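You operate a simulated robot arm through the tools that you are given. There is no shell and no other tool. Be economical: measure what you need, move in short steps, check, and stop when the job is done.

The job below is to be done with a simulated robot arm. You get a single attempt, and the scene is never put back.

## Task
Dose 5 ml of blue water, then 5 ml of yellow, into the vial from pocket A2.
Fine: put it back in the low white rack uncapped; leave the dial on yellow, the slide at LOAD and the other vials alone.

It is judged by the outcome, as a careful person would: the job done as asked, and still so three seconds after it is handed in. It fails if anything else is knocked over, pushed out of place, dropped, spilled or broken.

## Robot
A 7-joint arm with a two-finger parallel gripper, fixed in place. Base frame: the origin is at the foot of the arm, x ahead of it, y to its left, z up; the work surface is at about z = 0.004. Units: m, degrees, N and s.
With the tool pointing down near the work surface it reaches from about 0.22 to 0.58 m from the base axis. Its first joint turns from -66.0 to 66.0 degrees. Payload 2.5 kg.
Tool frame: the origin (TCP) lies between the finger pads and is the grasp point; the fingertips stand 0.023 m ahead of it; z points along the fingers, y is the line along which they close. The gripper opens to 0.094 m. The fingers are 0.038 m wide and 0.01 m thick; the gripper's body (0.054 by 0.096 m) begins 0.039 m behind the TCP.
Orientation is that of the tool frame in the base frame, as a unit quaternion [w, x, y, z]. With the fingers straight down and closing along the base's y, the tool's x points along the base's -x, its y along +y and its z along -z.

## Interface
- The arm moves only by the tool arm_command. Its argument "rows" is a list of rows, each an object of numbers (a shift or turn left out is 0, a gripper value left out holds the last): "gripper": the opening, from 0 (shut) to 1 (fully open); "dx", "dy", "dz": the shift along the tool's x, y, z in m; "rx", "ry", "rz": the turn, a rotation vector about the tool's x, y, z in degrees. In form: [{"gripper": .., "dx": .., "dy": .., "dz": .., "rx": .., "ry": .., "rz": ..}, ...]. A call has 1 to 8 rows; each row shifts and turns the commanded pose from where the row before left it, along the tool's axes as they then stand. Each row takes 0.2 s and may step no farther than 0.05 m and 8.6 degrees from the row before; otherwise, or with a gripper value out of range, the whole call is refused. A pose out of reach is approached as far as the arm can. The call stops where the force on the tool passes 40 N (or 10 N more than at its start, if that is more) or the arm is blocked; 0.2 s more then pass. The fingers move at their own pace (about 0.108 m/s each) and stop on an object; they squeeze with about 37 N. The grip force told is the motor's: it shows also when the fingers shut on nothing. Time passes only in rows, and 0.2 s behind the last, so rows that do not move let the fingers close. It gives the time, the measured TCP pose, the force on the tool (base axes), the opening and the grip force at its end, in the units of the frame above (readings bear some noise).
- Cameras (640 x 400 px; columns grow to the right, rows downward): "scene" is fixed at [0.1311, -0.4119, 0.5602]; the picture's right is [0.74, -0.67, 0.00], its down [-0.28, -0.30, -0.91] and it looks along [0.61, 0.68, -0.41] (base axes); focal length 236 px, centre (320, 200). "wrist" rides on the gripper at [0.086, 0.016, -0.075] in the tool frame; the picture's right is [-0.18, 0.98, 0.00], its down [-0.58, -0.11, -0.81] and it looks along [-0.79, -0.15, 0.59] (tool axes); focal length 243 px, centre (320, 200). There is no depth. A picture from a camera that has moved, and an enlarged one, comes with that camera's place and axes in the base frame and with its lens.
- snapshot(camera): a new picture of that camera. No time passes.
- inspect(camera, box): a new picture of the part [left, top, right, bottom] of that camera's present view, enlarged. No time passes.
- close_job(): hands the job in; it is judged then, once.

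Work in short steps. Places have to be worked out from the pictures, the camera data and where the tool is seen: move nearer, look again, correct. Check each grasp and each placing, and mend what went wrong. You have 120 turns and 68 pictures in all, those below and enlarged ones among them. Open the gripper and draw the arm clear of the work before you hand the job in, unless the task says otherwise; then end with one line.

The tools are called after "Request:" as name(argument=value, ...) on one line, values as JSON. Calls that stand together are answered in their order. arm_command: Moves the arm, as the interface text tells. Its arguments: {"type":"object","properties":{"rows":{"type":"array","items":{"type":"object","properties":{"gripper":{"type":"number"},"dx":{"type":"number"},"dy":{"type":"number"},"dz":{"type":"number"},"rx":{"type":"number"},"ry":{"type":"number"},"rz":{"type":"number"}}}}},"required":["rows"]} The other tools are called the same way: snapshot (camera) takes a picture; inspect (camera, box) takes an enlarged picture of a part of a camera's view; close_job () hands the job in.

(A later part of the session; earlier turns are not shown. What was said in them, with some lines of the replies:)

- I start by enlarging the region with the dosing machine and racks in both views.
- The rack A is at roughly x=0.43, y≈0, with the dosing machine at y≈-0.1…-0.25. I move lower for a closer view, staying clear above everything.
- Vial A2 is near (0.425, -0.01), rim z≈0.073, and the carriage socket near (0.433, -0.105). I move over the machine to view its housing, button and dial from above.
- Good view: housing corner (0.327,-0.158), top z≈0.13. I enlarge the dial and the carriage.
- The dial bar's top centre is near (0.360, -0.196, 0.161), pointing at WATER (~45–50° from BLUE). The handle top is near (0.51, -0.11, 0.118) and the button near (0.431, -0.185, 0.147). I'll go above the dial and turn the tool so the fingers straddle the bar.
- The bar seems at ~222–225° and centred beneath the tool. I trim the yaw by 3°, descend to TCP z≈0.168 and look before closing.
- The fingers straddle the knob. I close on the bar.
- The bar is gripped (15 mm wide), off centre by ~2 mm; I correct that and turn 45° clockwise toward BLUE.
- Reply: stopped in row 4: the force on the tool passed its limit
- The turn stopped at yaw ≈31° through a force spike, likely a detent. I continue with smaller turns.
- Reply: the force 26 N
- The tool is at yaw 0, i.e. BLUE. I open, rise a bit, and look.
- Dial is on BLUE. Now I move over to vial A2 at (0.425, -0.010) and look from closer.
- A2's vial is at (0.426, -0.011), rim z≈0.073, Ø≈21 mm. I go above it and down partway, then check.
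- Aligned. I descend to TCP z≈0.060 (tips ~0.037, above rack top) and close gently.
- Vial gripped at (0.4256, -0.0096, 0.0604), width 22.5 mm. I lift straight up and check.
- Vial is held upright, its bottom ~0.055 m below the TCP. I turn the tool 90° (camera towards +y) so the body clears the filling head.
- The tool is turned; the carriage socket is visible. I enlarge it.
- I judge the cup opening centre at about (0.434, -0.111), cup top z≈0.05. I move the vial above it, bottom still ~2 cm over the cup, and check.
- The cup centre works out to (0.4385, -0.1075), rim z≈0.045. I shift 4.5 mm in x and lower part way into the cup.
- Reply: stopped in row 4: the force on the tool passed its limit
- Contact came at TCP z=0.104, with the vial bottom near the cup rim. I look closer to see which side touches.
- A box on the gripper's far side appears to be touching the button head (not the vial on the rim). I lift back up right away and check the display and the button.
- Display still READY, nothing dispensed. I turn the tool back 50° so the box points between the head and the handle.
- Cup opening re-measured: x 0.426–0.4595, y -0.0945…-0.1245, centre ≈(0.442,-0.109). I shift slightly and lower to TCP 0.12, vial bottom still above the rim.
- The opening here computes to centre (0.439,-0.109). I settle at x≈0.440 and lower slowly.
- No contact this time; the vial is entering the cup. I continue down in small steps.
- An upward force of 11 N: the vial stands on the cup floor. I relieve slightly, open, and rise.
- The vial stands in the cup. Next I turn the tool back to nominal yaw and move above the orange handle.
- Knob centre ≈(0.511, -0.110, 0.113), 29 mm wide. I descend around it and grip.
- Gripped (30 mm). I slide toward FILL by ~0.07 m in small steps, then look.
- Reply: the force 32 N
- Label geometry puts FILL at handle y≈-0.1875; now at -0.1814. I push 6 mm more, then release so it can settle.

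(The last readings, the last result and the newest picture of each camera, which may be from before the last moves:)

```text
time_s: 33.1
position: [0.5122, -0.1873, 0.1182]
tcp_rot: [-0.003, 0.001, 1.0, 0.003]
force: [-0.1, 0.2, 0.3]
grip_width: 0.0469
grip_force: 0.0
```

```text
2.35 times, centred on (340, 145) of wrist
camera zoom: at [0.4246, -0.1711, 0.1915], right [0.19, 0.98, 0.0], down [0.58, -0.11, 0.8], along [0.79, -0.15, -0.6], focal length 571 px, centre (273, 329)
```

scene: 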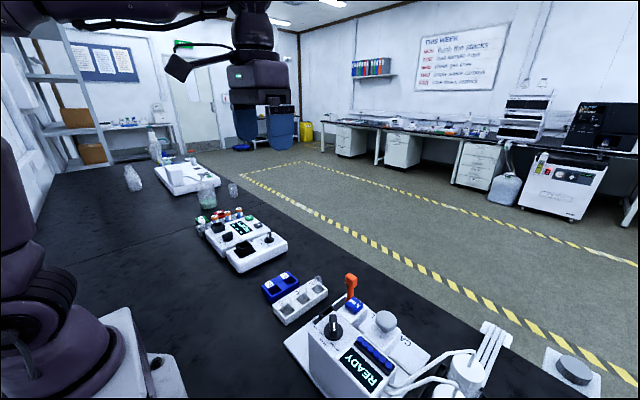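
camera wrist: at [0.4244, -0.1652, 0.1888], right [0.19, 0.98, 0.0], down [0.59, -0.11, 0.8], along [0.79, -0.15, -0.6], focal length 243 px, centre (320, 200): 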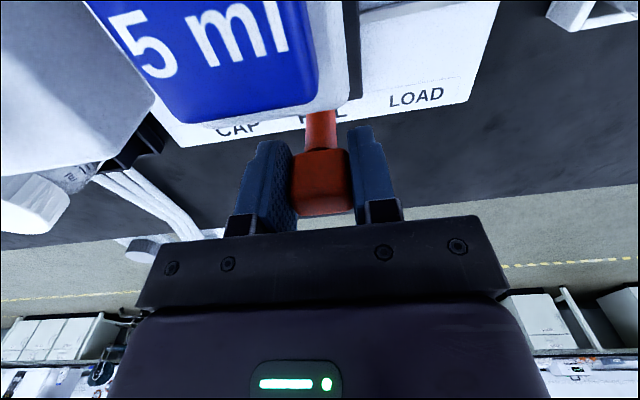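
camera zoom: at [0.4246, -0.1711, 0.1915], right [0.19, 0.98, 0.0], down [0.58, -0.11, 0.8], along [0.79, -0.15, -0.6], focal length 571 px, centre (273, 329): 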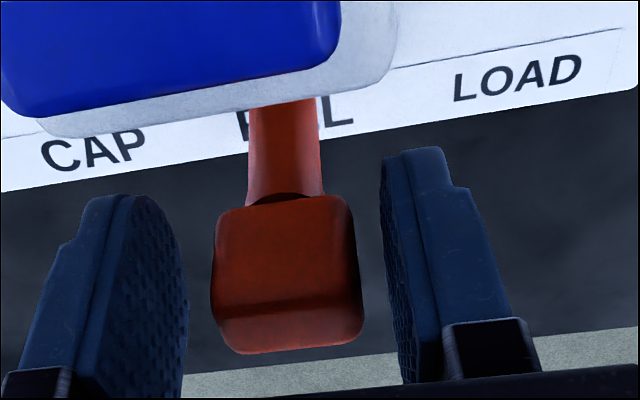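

The handle rests centred at y≈-0.187, under the FILL mark. I rise, close the fingers, and move above the 5 ml button.

Request:
arm_command(rows=[{"dz": -0.045}, {"dz": -0.045}, {"gripper": 0, "dx": 0.04, "dy": 0.001}, {"dx": 0.041, "dy": 0.001}, {}, {}])

Request:
inspect(camera="scene", box=[280, 210, 450, 380])

```text
time_s: 34.5
position: [0.4311, -0.1857, 0.2068]
tcp_rot: [-0.003, 0.001, 1.0, 0.002]
force: [0.2, 0.3, -0.6]
grip_width: 0.0
grip_force: 37.3
```

```text
2.35 times, centred on (365, 295) of scene
camera zoom: at [0.1311, -0.4119, 0.5602], right [0.74, -0.67, 0.0], down [-0.28, -0.3, -0.91], along [0.61, 0.68, -0.41], focal length 554 px, centre (214, -24)
```

zoom: 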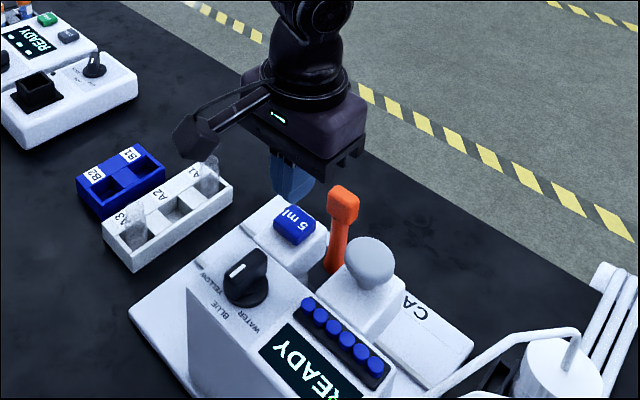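

The tips are right above the button. I lower until just above and then press in small steps.

Request:
arm_command(rows=[{"dz": 0.03}, {"dz": 0.004}, {"dz": 0.003}, {"dz": 0.002}])

```text
time_s: 35.5
position: [0.4314, -0.1848, 0.1696]
tcp_rot: [-0.002, 0.0, 1.0, 0.004]
force: [0.9, 0.8, 2.1]
grip_width: 0.0
grip_force: 37.0
```

Request:
arm_command(rows=[{"dz": 0.002}, {"dz": 0.002}])

Request:
inspect(camera="scene", box=[290, 250, 450, 400])

```text
time_s: 36.1
position: [0.4309, -0.184, 0.1652]
tcp_rot: [-0.001, 0.001, 1.0, 0.002]
force: [-0.1, 3.3, 13.7]
grip_width: 0.0
grip_force: 36.5
```

```text
2.67 times, centred on (370, 325) of scene
camera zoom: at [0.131, -0.4119, 0.5602], right [0.74, -0.67, 0.0], down [-0.27, -0.3, -0.91], along [0.61, 0.68, -0.41], focal length 628 px, centre (187, -133)
```

zoom: 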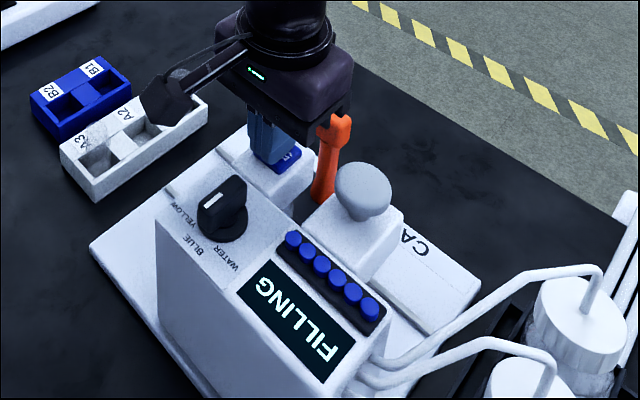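

Display shows FILLING: the press registered. I lift off and wait for it to finish.

Request:
arm_command(rows=[{"dz": -0.03}, {"dz": -0.03}, {}, {}, {}, {}, {}, {}])

Request:
arm_command(rows=[{"gripper": 0.5}, {}, {}, {}, {}, {}, {}, {}])

Request:
inspect(camera="scene", box=[290, 250, 450, 400])

```text
time_s: 37.9
position: [0.4283, -0.1853, 0.2235]
tcp_rot: [-0.003, 0.001, 1.0, 0.003]
force: [-0.6, -0.9, -0.2]
grip_width: 0.0
grip_force: 37.4
```

```text
time_s: 39.7
position: [0.4296, -0.1867, 0.2238]
tcp_rot: [-0.003, 0.0, 1.0, 0.002]
force: [-1.0, 0.2, 0.7]
grip_width: 0.0469
grip_force: 0.1
```

```text
2.67 times, centred on (370, 325) of scene
camera zoom: at [0.1311, -0.4119, 0.5602], right [0.74, -0.67, 0.0], down [-0.28, -0.3, -0.91], along [0.61, 0.68, -0.41], focal length 628 px, centre (187, -133)
```

zoom: 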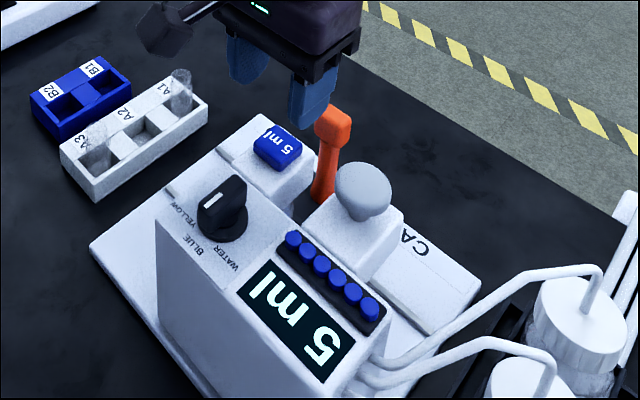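

Display reads 5 ml: the blue dose is done. Now the dial: I go over it at nominal yaw (bar at BLUE), descend and grip.

Request:
arm_command(rows=[{"dx": 0.035, "dy": -0.005}, {"dx": 0.0345, "dy": -0.0055}, {}, {"dz": 0.03}, {"dz": 0.025}, {"gripper": 0.2}, {"gripper": 0}, {}])

```text
time_s: 41.5
position: [0.3609, -0.1964, 0.1681]
tcp_rot: [-0.001, 0.002, 1.0, 0.002]
force: [-0.2, -13.0, -9.5]
grip_width: 0.0151
grip_force: 44.6
```

Gripped (15 mm). I turn clockwise toward YELLOW in small steps.

Request:
arm_command(rows=[{"dy": -0.0015, "dz": -0.001}, {"rz": 4}, {"rz": 4}, {"rz": 4}, {"rz": 4}, {"rz": 4}, {"rz": 4}, {"rz": 4}])

Request:
arm_command(rows=[{"rz": 4}, {"rz": 4}, {"rz": 4}, {"rz": 4}, {"rz": 2}, {}])

```text
time_s: 42.4
position: [0.3601, -0.1961, 0.1686]
tcp_rot: [-0.004, 0.078, 0.997, 0.003]
force: [4.2, -0.2, -3.0]
grip_width: 0.0148
grip_force: 45.3
stopped in row 4: the force on the tool passed its limit (the readings are from after the stop); the commanded pose is now the measured one
```

```text
time_s: 43.8
position: [0.3601, -0.1956, 0.1691]
tcp_rot: [-0.004, 0.235, 0.972, 0.003]
force: [-1.1, 5.4, -5.7]
grip_width: 0.0146
grip_force: 44.9
```

Yaw is now ≈27°; I turn on to 45°.

Request:
arm_command(rows=[{"rz": 4}, {"rz": 4}, {"rz": 4}, {"rz": 4}, {"rz": 2}, {}])

```text
time_s: 45.2
position: [0.3605, -0.1962, 0.1691]
tcp_rot: [-0.004, 0.383, 0.924, 0.002]
force: [-0.1, 9.6, -12.1]
grip_width: 0.0149
grip_force: 45.2
```

At yaw 45°. I release, rise, and look.

Request:
arm_command(rows=[{"gripper": 0.5}, {}, {"dz": -0.03}, {"dz": -0.03}])

Request:
inspect(camera="scene", box=[290, 250, 450, 400])

```text
time_s: 46.2
position: [0.3622, -0.1964, 0.2289]
tcp_rot: [-0.003, 0.383, 0.924, 0.001]
force: [0.2, 0.1, 0.1]
grip_width: 0.0469
grip_force: 0.1
```

```text
2.67 times, centred on (370, 325) of scene
camera zoom: at [0.1311, -0.4119, 0.5602], right [0.74, -0.67, 0.0], down [-0.28, -0.3, -0.91], along [0.61, 0.68, -0.41], focal length 628 px, centre (187, -133)
```

zoom: 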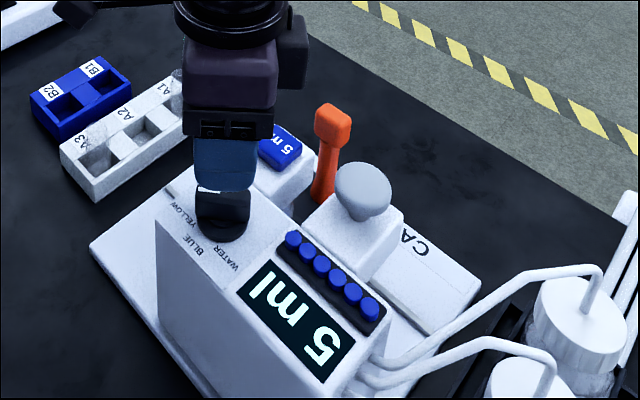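

I turn back to nominal yaw and move above the button with the fingers closed, then verify the dial.

Request:
arm_command(rows=[{"rz": -7.5, "gripper": 0}, {"rz": -7.5}, {"rz": -7.5}, {"rz": -7.5}, {"rz": -7.5}, {"rz": -7.5}, {"dx": -0.035, "dy": 0.006}, {"dx": -0.034, "dy": 0.0055}])

Request:
inspect(camera="scene", box=[290, 240, 430, 380])

```text
time_s: 48.0
position: [0.4306, -0.1822, 0.2283]
tcp_rot: [-0.003, 0.0, 1.0, 0.003]
force: [1.4, 0.2, -0.8]
grip_width: 0.0
grip_force: 37.3
```

```text
2.86 times, centred on (360, 310) of scene
camera zoom: at [0.131, -0.4119, 0.5602], right [0.74, -0.67, 0.0], down [-0.28, -0.3, -0.91], along [0.61, 0.68, -0.41], focal length 673 px, centre (206, -114)
```

zoom: 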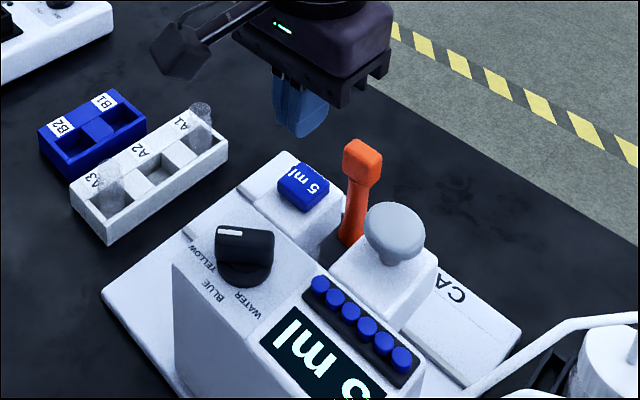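

The dial points at YELLOW. I press the button again.

Request:
arm_command(rows=[{"dz": 0.03, "dy": -0.002}, {"dz": 0.025}, {"dz": 0.004}, {"dz": 0.002}, {"dz": 0.002}])

Request:
inspect(camera="scene", box=[290, 250, 450, 400])

```text
time_s: 49.2
position: [0.4304, -0.185, 0.1667]
tcp_rot: [-0.003, 0.002, 1.0, 0.003]
force: [-1.9, 2.2, 6.0]
grip_width: 0.0003
grip_force: 36.8
```

```text
2.67 times, centred on (370, 325) of scene
camera zoom: at [0.1311, -0.4119, 0.5602], right [0.74, -0.67, 0.0], down [-0.27, -0.3, -0.91], along [0.61, 0.68, -0.41], focal length 628 px, centre (187, -133)
```

zoom: 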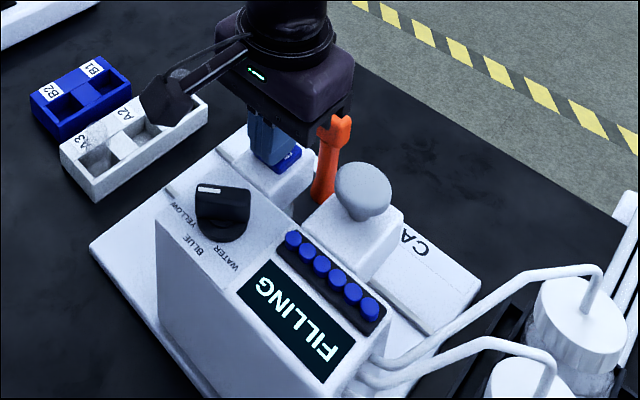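

FILLING again. I lift off, wait, and then check the display.

Request:
arm_command(rows=[{"dz": -0.03}, {"dz": -0.03}, {}, {}, {}, {}, {}, {}])

Request:
arm_command(rows=[{"gripper": 0.6}, {}, {}, {}, {}, {}, {}, {}])

Request:
inspect(camera="scene", box=[290, 250, 450, 400])

```text
time_s: 51.0
position: [0.4312, -0.1875, 0.2274]
tcp_rot: [-0.002, 0.001, 1.0, 0.003]
force: [-0.5, 0.4, -0.3]
grip_width: 0.0001
grip_force: 37.4
```

```text
time_s: 52.8
position: [0.4303, -0.1867, 0.2276]
tcp_rot: [-0.003, 0.002, 1.0, 0.003]
force: [-0.4, -0.1, 0.5]
grip_width: 0.0566
grip_force: 0.1
```

```text
2.67 times, centred on (370, 325) of scene
camera zoom: at [0.1311, -0.4119, 0.5602], right [0.74, -0.67, 0.0], down [-0.28, -0.3, -0.91], along [0.61, 0.68, -0.41], focal length 628 px, centre (187, -133)
```

zoom: 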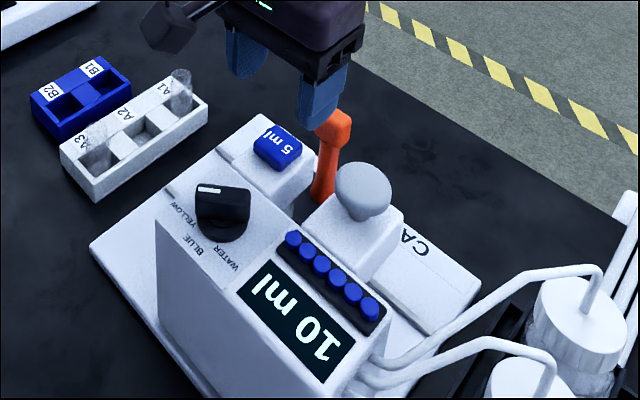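

Display shows 10 ml. Next I go to the handle at (0.511, -0.187), grip it, and slide back to LOAD.

Request:
arm_command(rows=[{"dx": -0.041}, {"dx": -0.04}, {}, {"dz": 0.04}, {"dz": 0.04}, {"dz": 0.031}, {"gripper": 0.25}, {"gripper": 0.2}])

Request:
arm_command(rows=[{}, {"dy": 0.008}, {"dy": 0.009}, {"dy": 0.009}, {"dy": 0.009}, {"dy": 0.009}])

```text
time_s: 54.6
position: [0.5121, -0.1874, 0.1168]
tcp_rot: [-0.003, 0.001, 1.0, 0.003]
force: [-2.4, 3.1, -1.5]
grip_width: 0.0298
grip_force: 44.9
```

```text
time_s: 56.0
position: [0.5108, -0.1431, 0.1168]
tcp_rot: [-0.002, 0.001, 1.0, 0.004]
force: [-15.0, -0.8, 25.6]
grip_width: 0.0299
grip_force: 45.2
```

Sliding well. I continue the remaining ~31 mm to LOAD.

Request:
arm_command(rows=[{"dy": 0.009}, {"dy": 0.009}, {"dy": 0.008}, {"dy": 0.006}, {}])

```text
time_s: 57.2
position: [0.5102, -0.1103, 0.1169]
tcp_rot: [-0.002, 0.001, 1.0, 0.002]
force: [-13.2, 0.7, 28.9]
grip_width: 0.0298
grip_force: 44.9
```

At y=-0.110 (was -0.112 at LOAD originally). I release, rise, and look.

Request:
arm_command(rows=[{"gripper": 0.5}, {}, {"dz": -0.04}, {"dz": -0.04}, {"dx": 0.03}, {"dx": 0.04}, {"dx": 0.04}])

Request:
inspect(camera="wrist", box=[180, 0, 460, 200])

Request:
inspect(camera="scene", box=[290, 250, 450, 400])

```text
time_s: 58.8
position: [0.3992, -0.1108, 0.1958]
tcp_rot: [-0.002, 0.001, 1.0, 0.002]
force: [0.1, -0.7, -0.4]
grip_width: 0.0471
grip_force: 0.0
```

```text
2.00 times, centred on (320, 100) of wrist
camera zoom: at [0.3123, -0.0953, 0.2697], right [0.19, 0.98, 0.0], down [0.58, -0.11, 0.8], along [0.79, -0.15, -0.6], focal length 485 px, centre (320, 400)
```

zoom: 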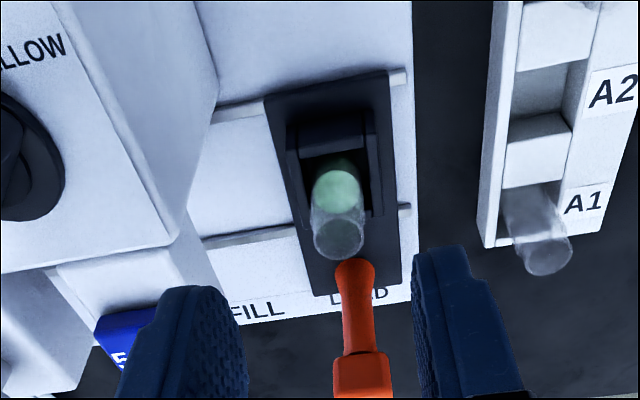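

```text
2.67 times, centred on (370, 325) of scene
camera zoom: at [0.1311, -0.4119, 0.5602], right [0.74, -0.67, 0.0], down [-0.28, -0.3, -0.91], along [0.61, 0.68, -0.41], focal length 628 px, centre (187, -133)
```

zoom: 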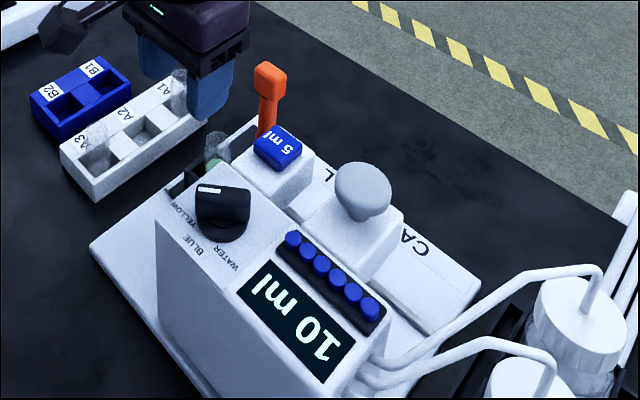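

The vial holds green liquid (blue+yellow) and the slide is at LOAD. I move above the vial (0.438,-0.110), turn 40° as before, and descend to its grasp height.

Request:
arm_command(rows=[{"dx": -0.039, "dy": 0.001, "gripper": 0.45}, {"rz": 8}, {"rz": 8}, {"rz": 8}, {"rz": 8}, {"rz": 8}, {"dz": 0.035}, {"dz": 0.025}])

Request:
inspect(camera="wrist", box=[220, 0, 460, 200])

Request:
inspect(camera="scene", box=[290, 230, 400, 330])

```text
time_s: 60.6
position: [0.4379, -0.1086, 0.1351]
tcp_rot: [-0.003, 0.343, 0.939, 0.002]
force: [1.2, 0.8, 0.5]
grip_width: 0.0422
grip_force: 0.2
```

```text
2.00 times, centred on (340, 100) of wrist
camera zoom: at [0.3828, -0.0419, 0.2084], right [0.77, 0.63, 0.0], down [0.38, -0.46, 0.8], along [0.51, -0.62, -0.6], focal length 485 px, centre (280, 400)
```

zoom: 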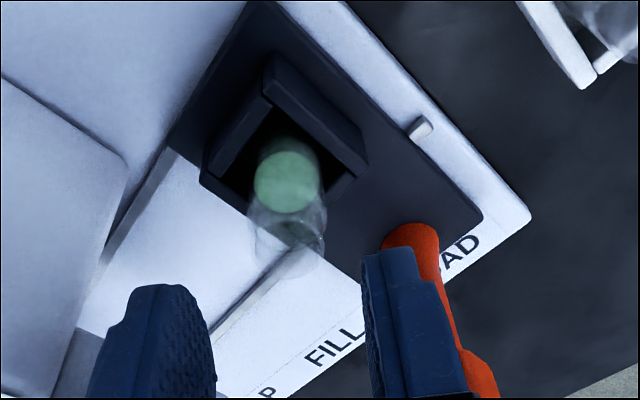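

```text
4.00 times, centred on (345, 280) of scene
camera zoom: at [0.1311, -0.4119, 0.5602], right [0.74, -0.67, 0.0], down [-0.28, -0.3, -0.91], along [0.61, 0.68, -0.41], focal length 942 px, centre (220, -120)
```

zoom: 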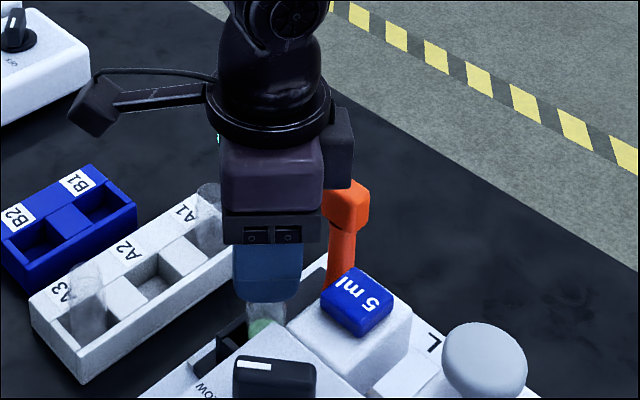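

The vial sits midway between the fingers. I descend to z≈0.079 and grip.

Request:
arm_command(rows=[{"dz": 0.02}, {"dz": 0.02}, {"dz": 0.015}, {"gripper": 0.3}, {"gripper": 0.15}, {}, {}])

```text
time_s: 62.2
position: [0.4392, -0.1098, 0.08]
tcp_rot: [-0.003, 0.342, 0.94, 0.002]
force: [0.0, 0.5, -0.2]
grip_width: 0.0235
grip_force: 36.9
```

Gripped. I lift straight up gently and check.

Request:
arm_command(rows=[{"dz": -0.01}, {"dz": -0.02}, {"dz": -0.03}, {"dz": -0.03}, {"dz": -0.03}, {}])

Request:
inspect(camera="scene", box=[290, 210, 400, 330])

```text
time_s: 63.6
position: [0.4388, -0.1099, 0.2013]
tcp_rot: [-0.004, 0.343, 0.939, 0.001]
force: [0.7, -0.4, 0.6]
grip_width: 0.0235
grip_force: 36.5
```

```text
3.33 times, centred on (345, 270) of scene
camera zoom: at [0.1311, -0.4119, 0.5602], right [0.74, -0.67, 0.0], down [-0.28, -0.3, -0.91], along [0.61, 0.68, -0.41], focal length 785 px, centre (237, -33)
```

zoom: 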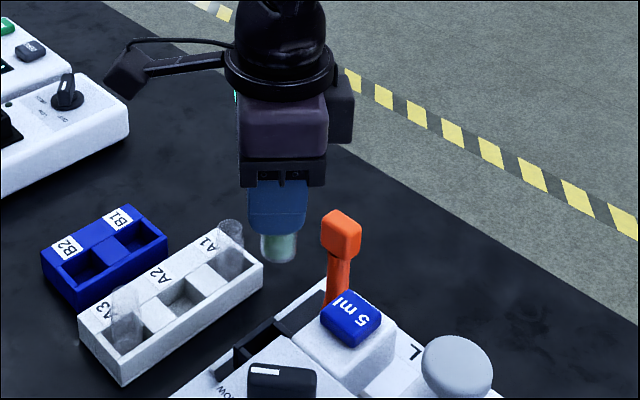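

Lifted upright with the liquid inside. I turn back to nominal yaw and carry it over pocket A2.

Request:
arm_command(rows=[{"rz": -8}, {"rz": -8}, {"rz": -8}, {"rz": -8}, {"rz": -8}, {}])

Request:
arm_command(rows=[{"dx": 0.003, "dy": 0.022}, {"dx": 0.004, "dy": 0.026}, {"dx": 0.003, "dy": 0.026}, {"dx": 0.003, "dy": 0.026}, {}, {"dz": 0.03}, {"dz": 0.03}, {}])

Request:
inspect(camera="wrist", box=[240, 0, 440, 150])

Request:
inspect(camera="scene", box=[255, 230, 375, 330])

```text
time_s: 65.0
position: [0.4397, -0.11, 0.2003]
tcp_rot: [-0.003, 0.0, 1.0, 0.002]
force: [0.9, 0.3, -0.1]
grip_width: 0.0237
grip_force: 37.2
```

```text
time_s: 66.8
position: [0.4266, -0.0101, 0.1397]
tcp_rot: [-0.002, 0.001, 1.0, 0.003]
force: [0.2, 0.1, -2.2]
grip_width: 0.0235
grip_force: 37.5
```

```text
2.67 times, centred on (340, 75) of wrist
camera zoom: at [0.34, 0.006, 0.2132], right [0.19, 0.98, 0.0], down [0.59, -0.11, 0.8], along [0.79, -0.15, -0.6], focal length 647 px, centre (267, 533)
```

zoom: 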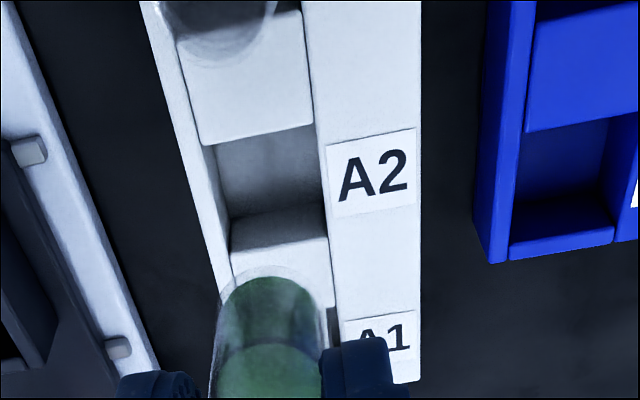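

```text
4.00 times, centred on (315, 280) of scene
camera zoom: at [0.1311, -0.4119, 0.5602], right [0.74, -0.67, 0.0], down [-0.28, -0.3, -0.91], along [0.61, 0.68, -0.41], focal length 942 px, centre (340, -120)
```

zoom: 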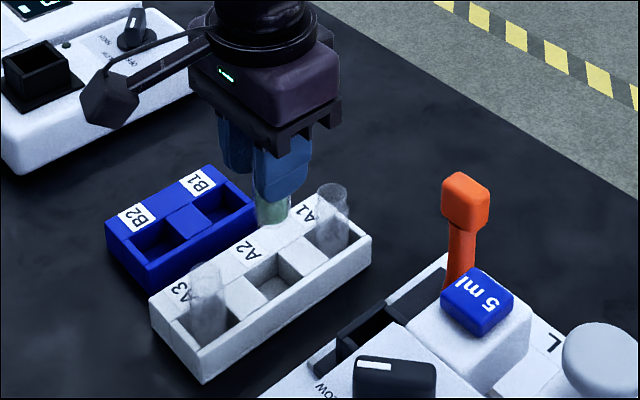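

Pocket A2 centre ≈(0.427,-0.009); the vial is aligned. I lower slowly to just above the original grasp height.

Request:
arm_command(rows=[{"dz": 0.02, "dy": 0.001}, {"dz": 0.02}, {"dz": 0.015}, {"dz": 0.012}, {"dz": 0.006}, {"dz": 0.003}, {}])

Request:
inspect(camera="scene", box=[255, 230, 375, 330])

```text
time_s: 68.4
position: [0.4266, -0.0077, 0.0646]
tcp_rot: [-0.003, 0.001, 1.0, 0.002]
force: [0.1, -0.4, -0.2]
grip_width: 0.0235
grip_force: 37.3
```

```text
4.00 times, centred on (315, 280) of scene
camera zoom: at [0.1311, -0.4119, 0.5602], right [0.74, -0.67, 0.0], down [-0.28, -0.3, -0.91], along [0.61, 0.68, -0.41], focal length 942 px, centre (340, -120)
```

zoom: 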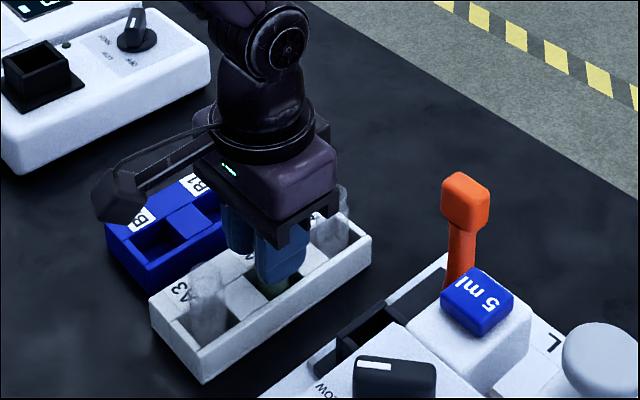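

In the pocket, no contact yet. The grip is ~2 mm higher on the vial now, so I lower the last bit in 1 mm steps.

Request:
arm_command(rows=[{"dz": 0.001}, {"dz": 0.001}, {}])

```text
time_s: 69.2
position: [0.426, -0.0083, 0.0627]
tcp_rot: [-0.003, 0.001, 1.0, 0.003]
force: [0.4, -1.0, -0.5]
grip_width: 0.0234
grip_force: 36.2
```

Request:
arm_command(rows=[{"dz": 0.001}, {"dz": 0.001}, {}])

```text
time_s: 70.0
position: [0.4263, -0.0075, 0.0614]
tcp_rot: [-0.001, 0.002, 1.0, 0.003]
force: [-3.6, -0.9, 15.7]
grip_width: 0.0232
grip_force: 36.8
```

Floor contact (16 N up). I relieve 1 mm, open gently, and rise.

Request:
arm_command(rows=[{"dz": -0.001}, {"gripper": 0.35}, {"gripper": 0.5}, {}, {"dz": -0.02}, {"dz": -0.04}, {"dz": -0.04}, {"dz": -0.04}])

Request:
inspect(camera="scene", box=[255, 230, 375, 330])

```text
time_s: 71.8
position: [0.4265, -0.0074, 0.2041]
tcp_rot: [-0.004, 0.001, 1.0, 0.003]
force: [0.1, 0.0, 1.3]
grip_width: 0.0471
grip_force: 0.0
```

```text
4.00 times, centred on (315, 280) of scene
camera zoom: at [0.1311, -0.4119, 0.5602], right [0.74, -0.67, 0.0], down [-0.28, -0.3, -0.91], along [0.61, 0.68, -0.41], focal length 942 px, centre (340, -120)
```

zoom: 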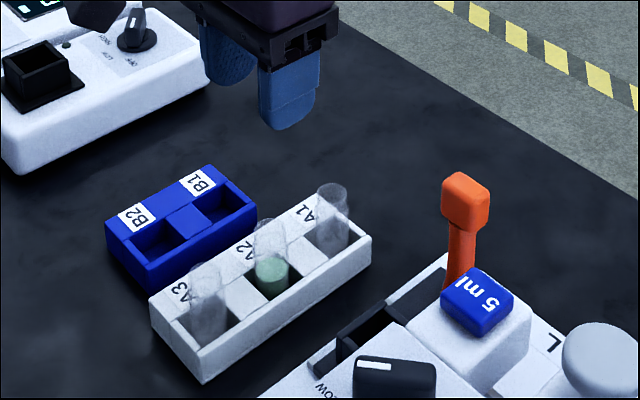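

The vial stands in A2 with 10 ml. I draw the arm up and back, then do a final check.

Request:
arm_command(rows=[{"dz": -0.045, "gripper": 1}, {"dz": -0.045}, {"dz": -0.045, "dx": 0.03}, {"dz": -0.04, "dx": 0.03}, {"dz": -0.04, "dx": 0.03}, {}])

Request:
inspect(camera="scene", box=[250, 230, 450, 400])

Request:
snapshot(camera="wrist")

```text
refused: row 3 steps farther than a row can; nothing moved
```

```text
2.35 times, centred on (350, 315) of scene
camera zoom: at [0.1311, -0.4119, 0.5602], right [0.74, -0.67, 0.0], down [-0.28, -0.3, -0.91], along [0.61, 0.68, -0.41], focal length 554 px, centre (249, -71)
```

zoom: 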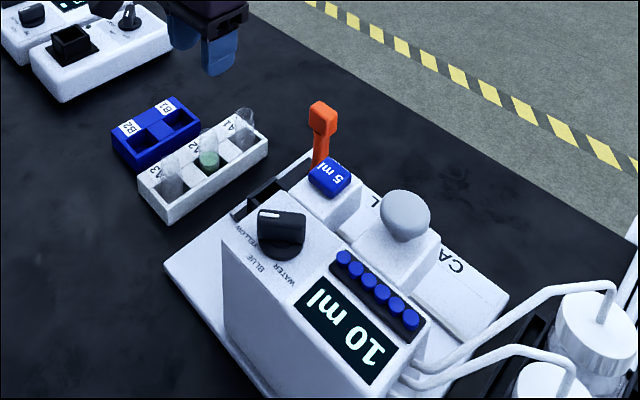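

```text
5 pictures are left
camera wrist: at [0.3399, 0.009, 0.2776], right [0.19, 0.98, 0.0], down [0.59, -0.11, 0.8], along [0.79, -0.15, -0.6], focal length 243 px, centre (320, 200)
```

wrist: 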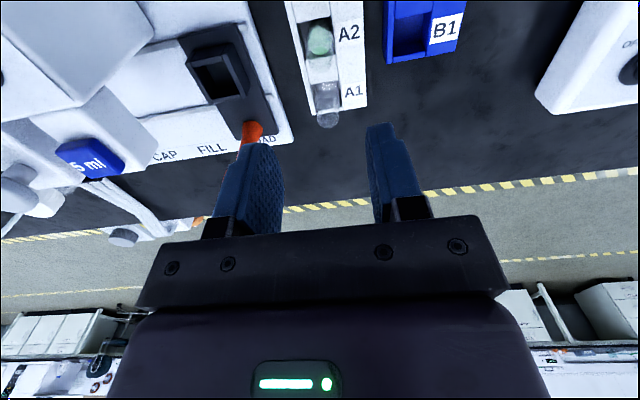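

Everything is in place (dial YELLOW, slide LOAD, vial in A2). I retract the arm with smaller steps.

Request:
arm_command(rows=[{"dz": -0.04, "gripper": 1}, {"dz": -0.04}, {"dz": -0.035, "dx": 0.025}, {"dz": -0.035, "dx": 0.025}, {"dz": -0.035, "dx": 0.025}, {}])

Request:
snapshot(camera="scene")

```text
time_s: 73.2
position: [0.3537, -0.0087, 0.3897]
tcp_rot: [-0.003, 0.001, 1.0, 0.002]
force: [-0.1, 0.1, 0.0]
grip_width: 0.0938
grip_force: 0.1
```

```text
4 pictures are left
```

scene: 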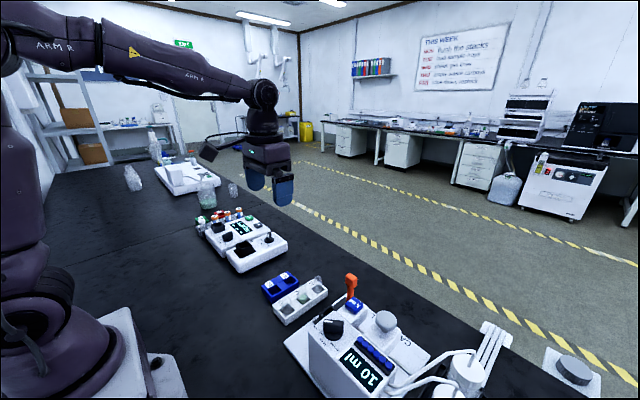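

The arm is clear and all is as asked, so I hand the job in.

Request:
close_job()

```text
The job is handed in.
```

The A2 vial has 5 ml of blue, then 5 ml of yellow (display reads 10 ml), and is back uncapped in pocket A2; the dial is on YELLOW, the slide is at LOAD, and the other vials were not touched.
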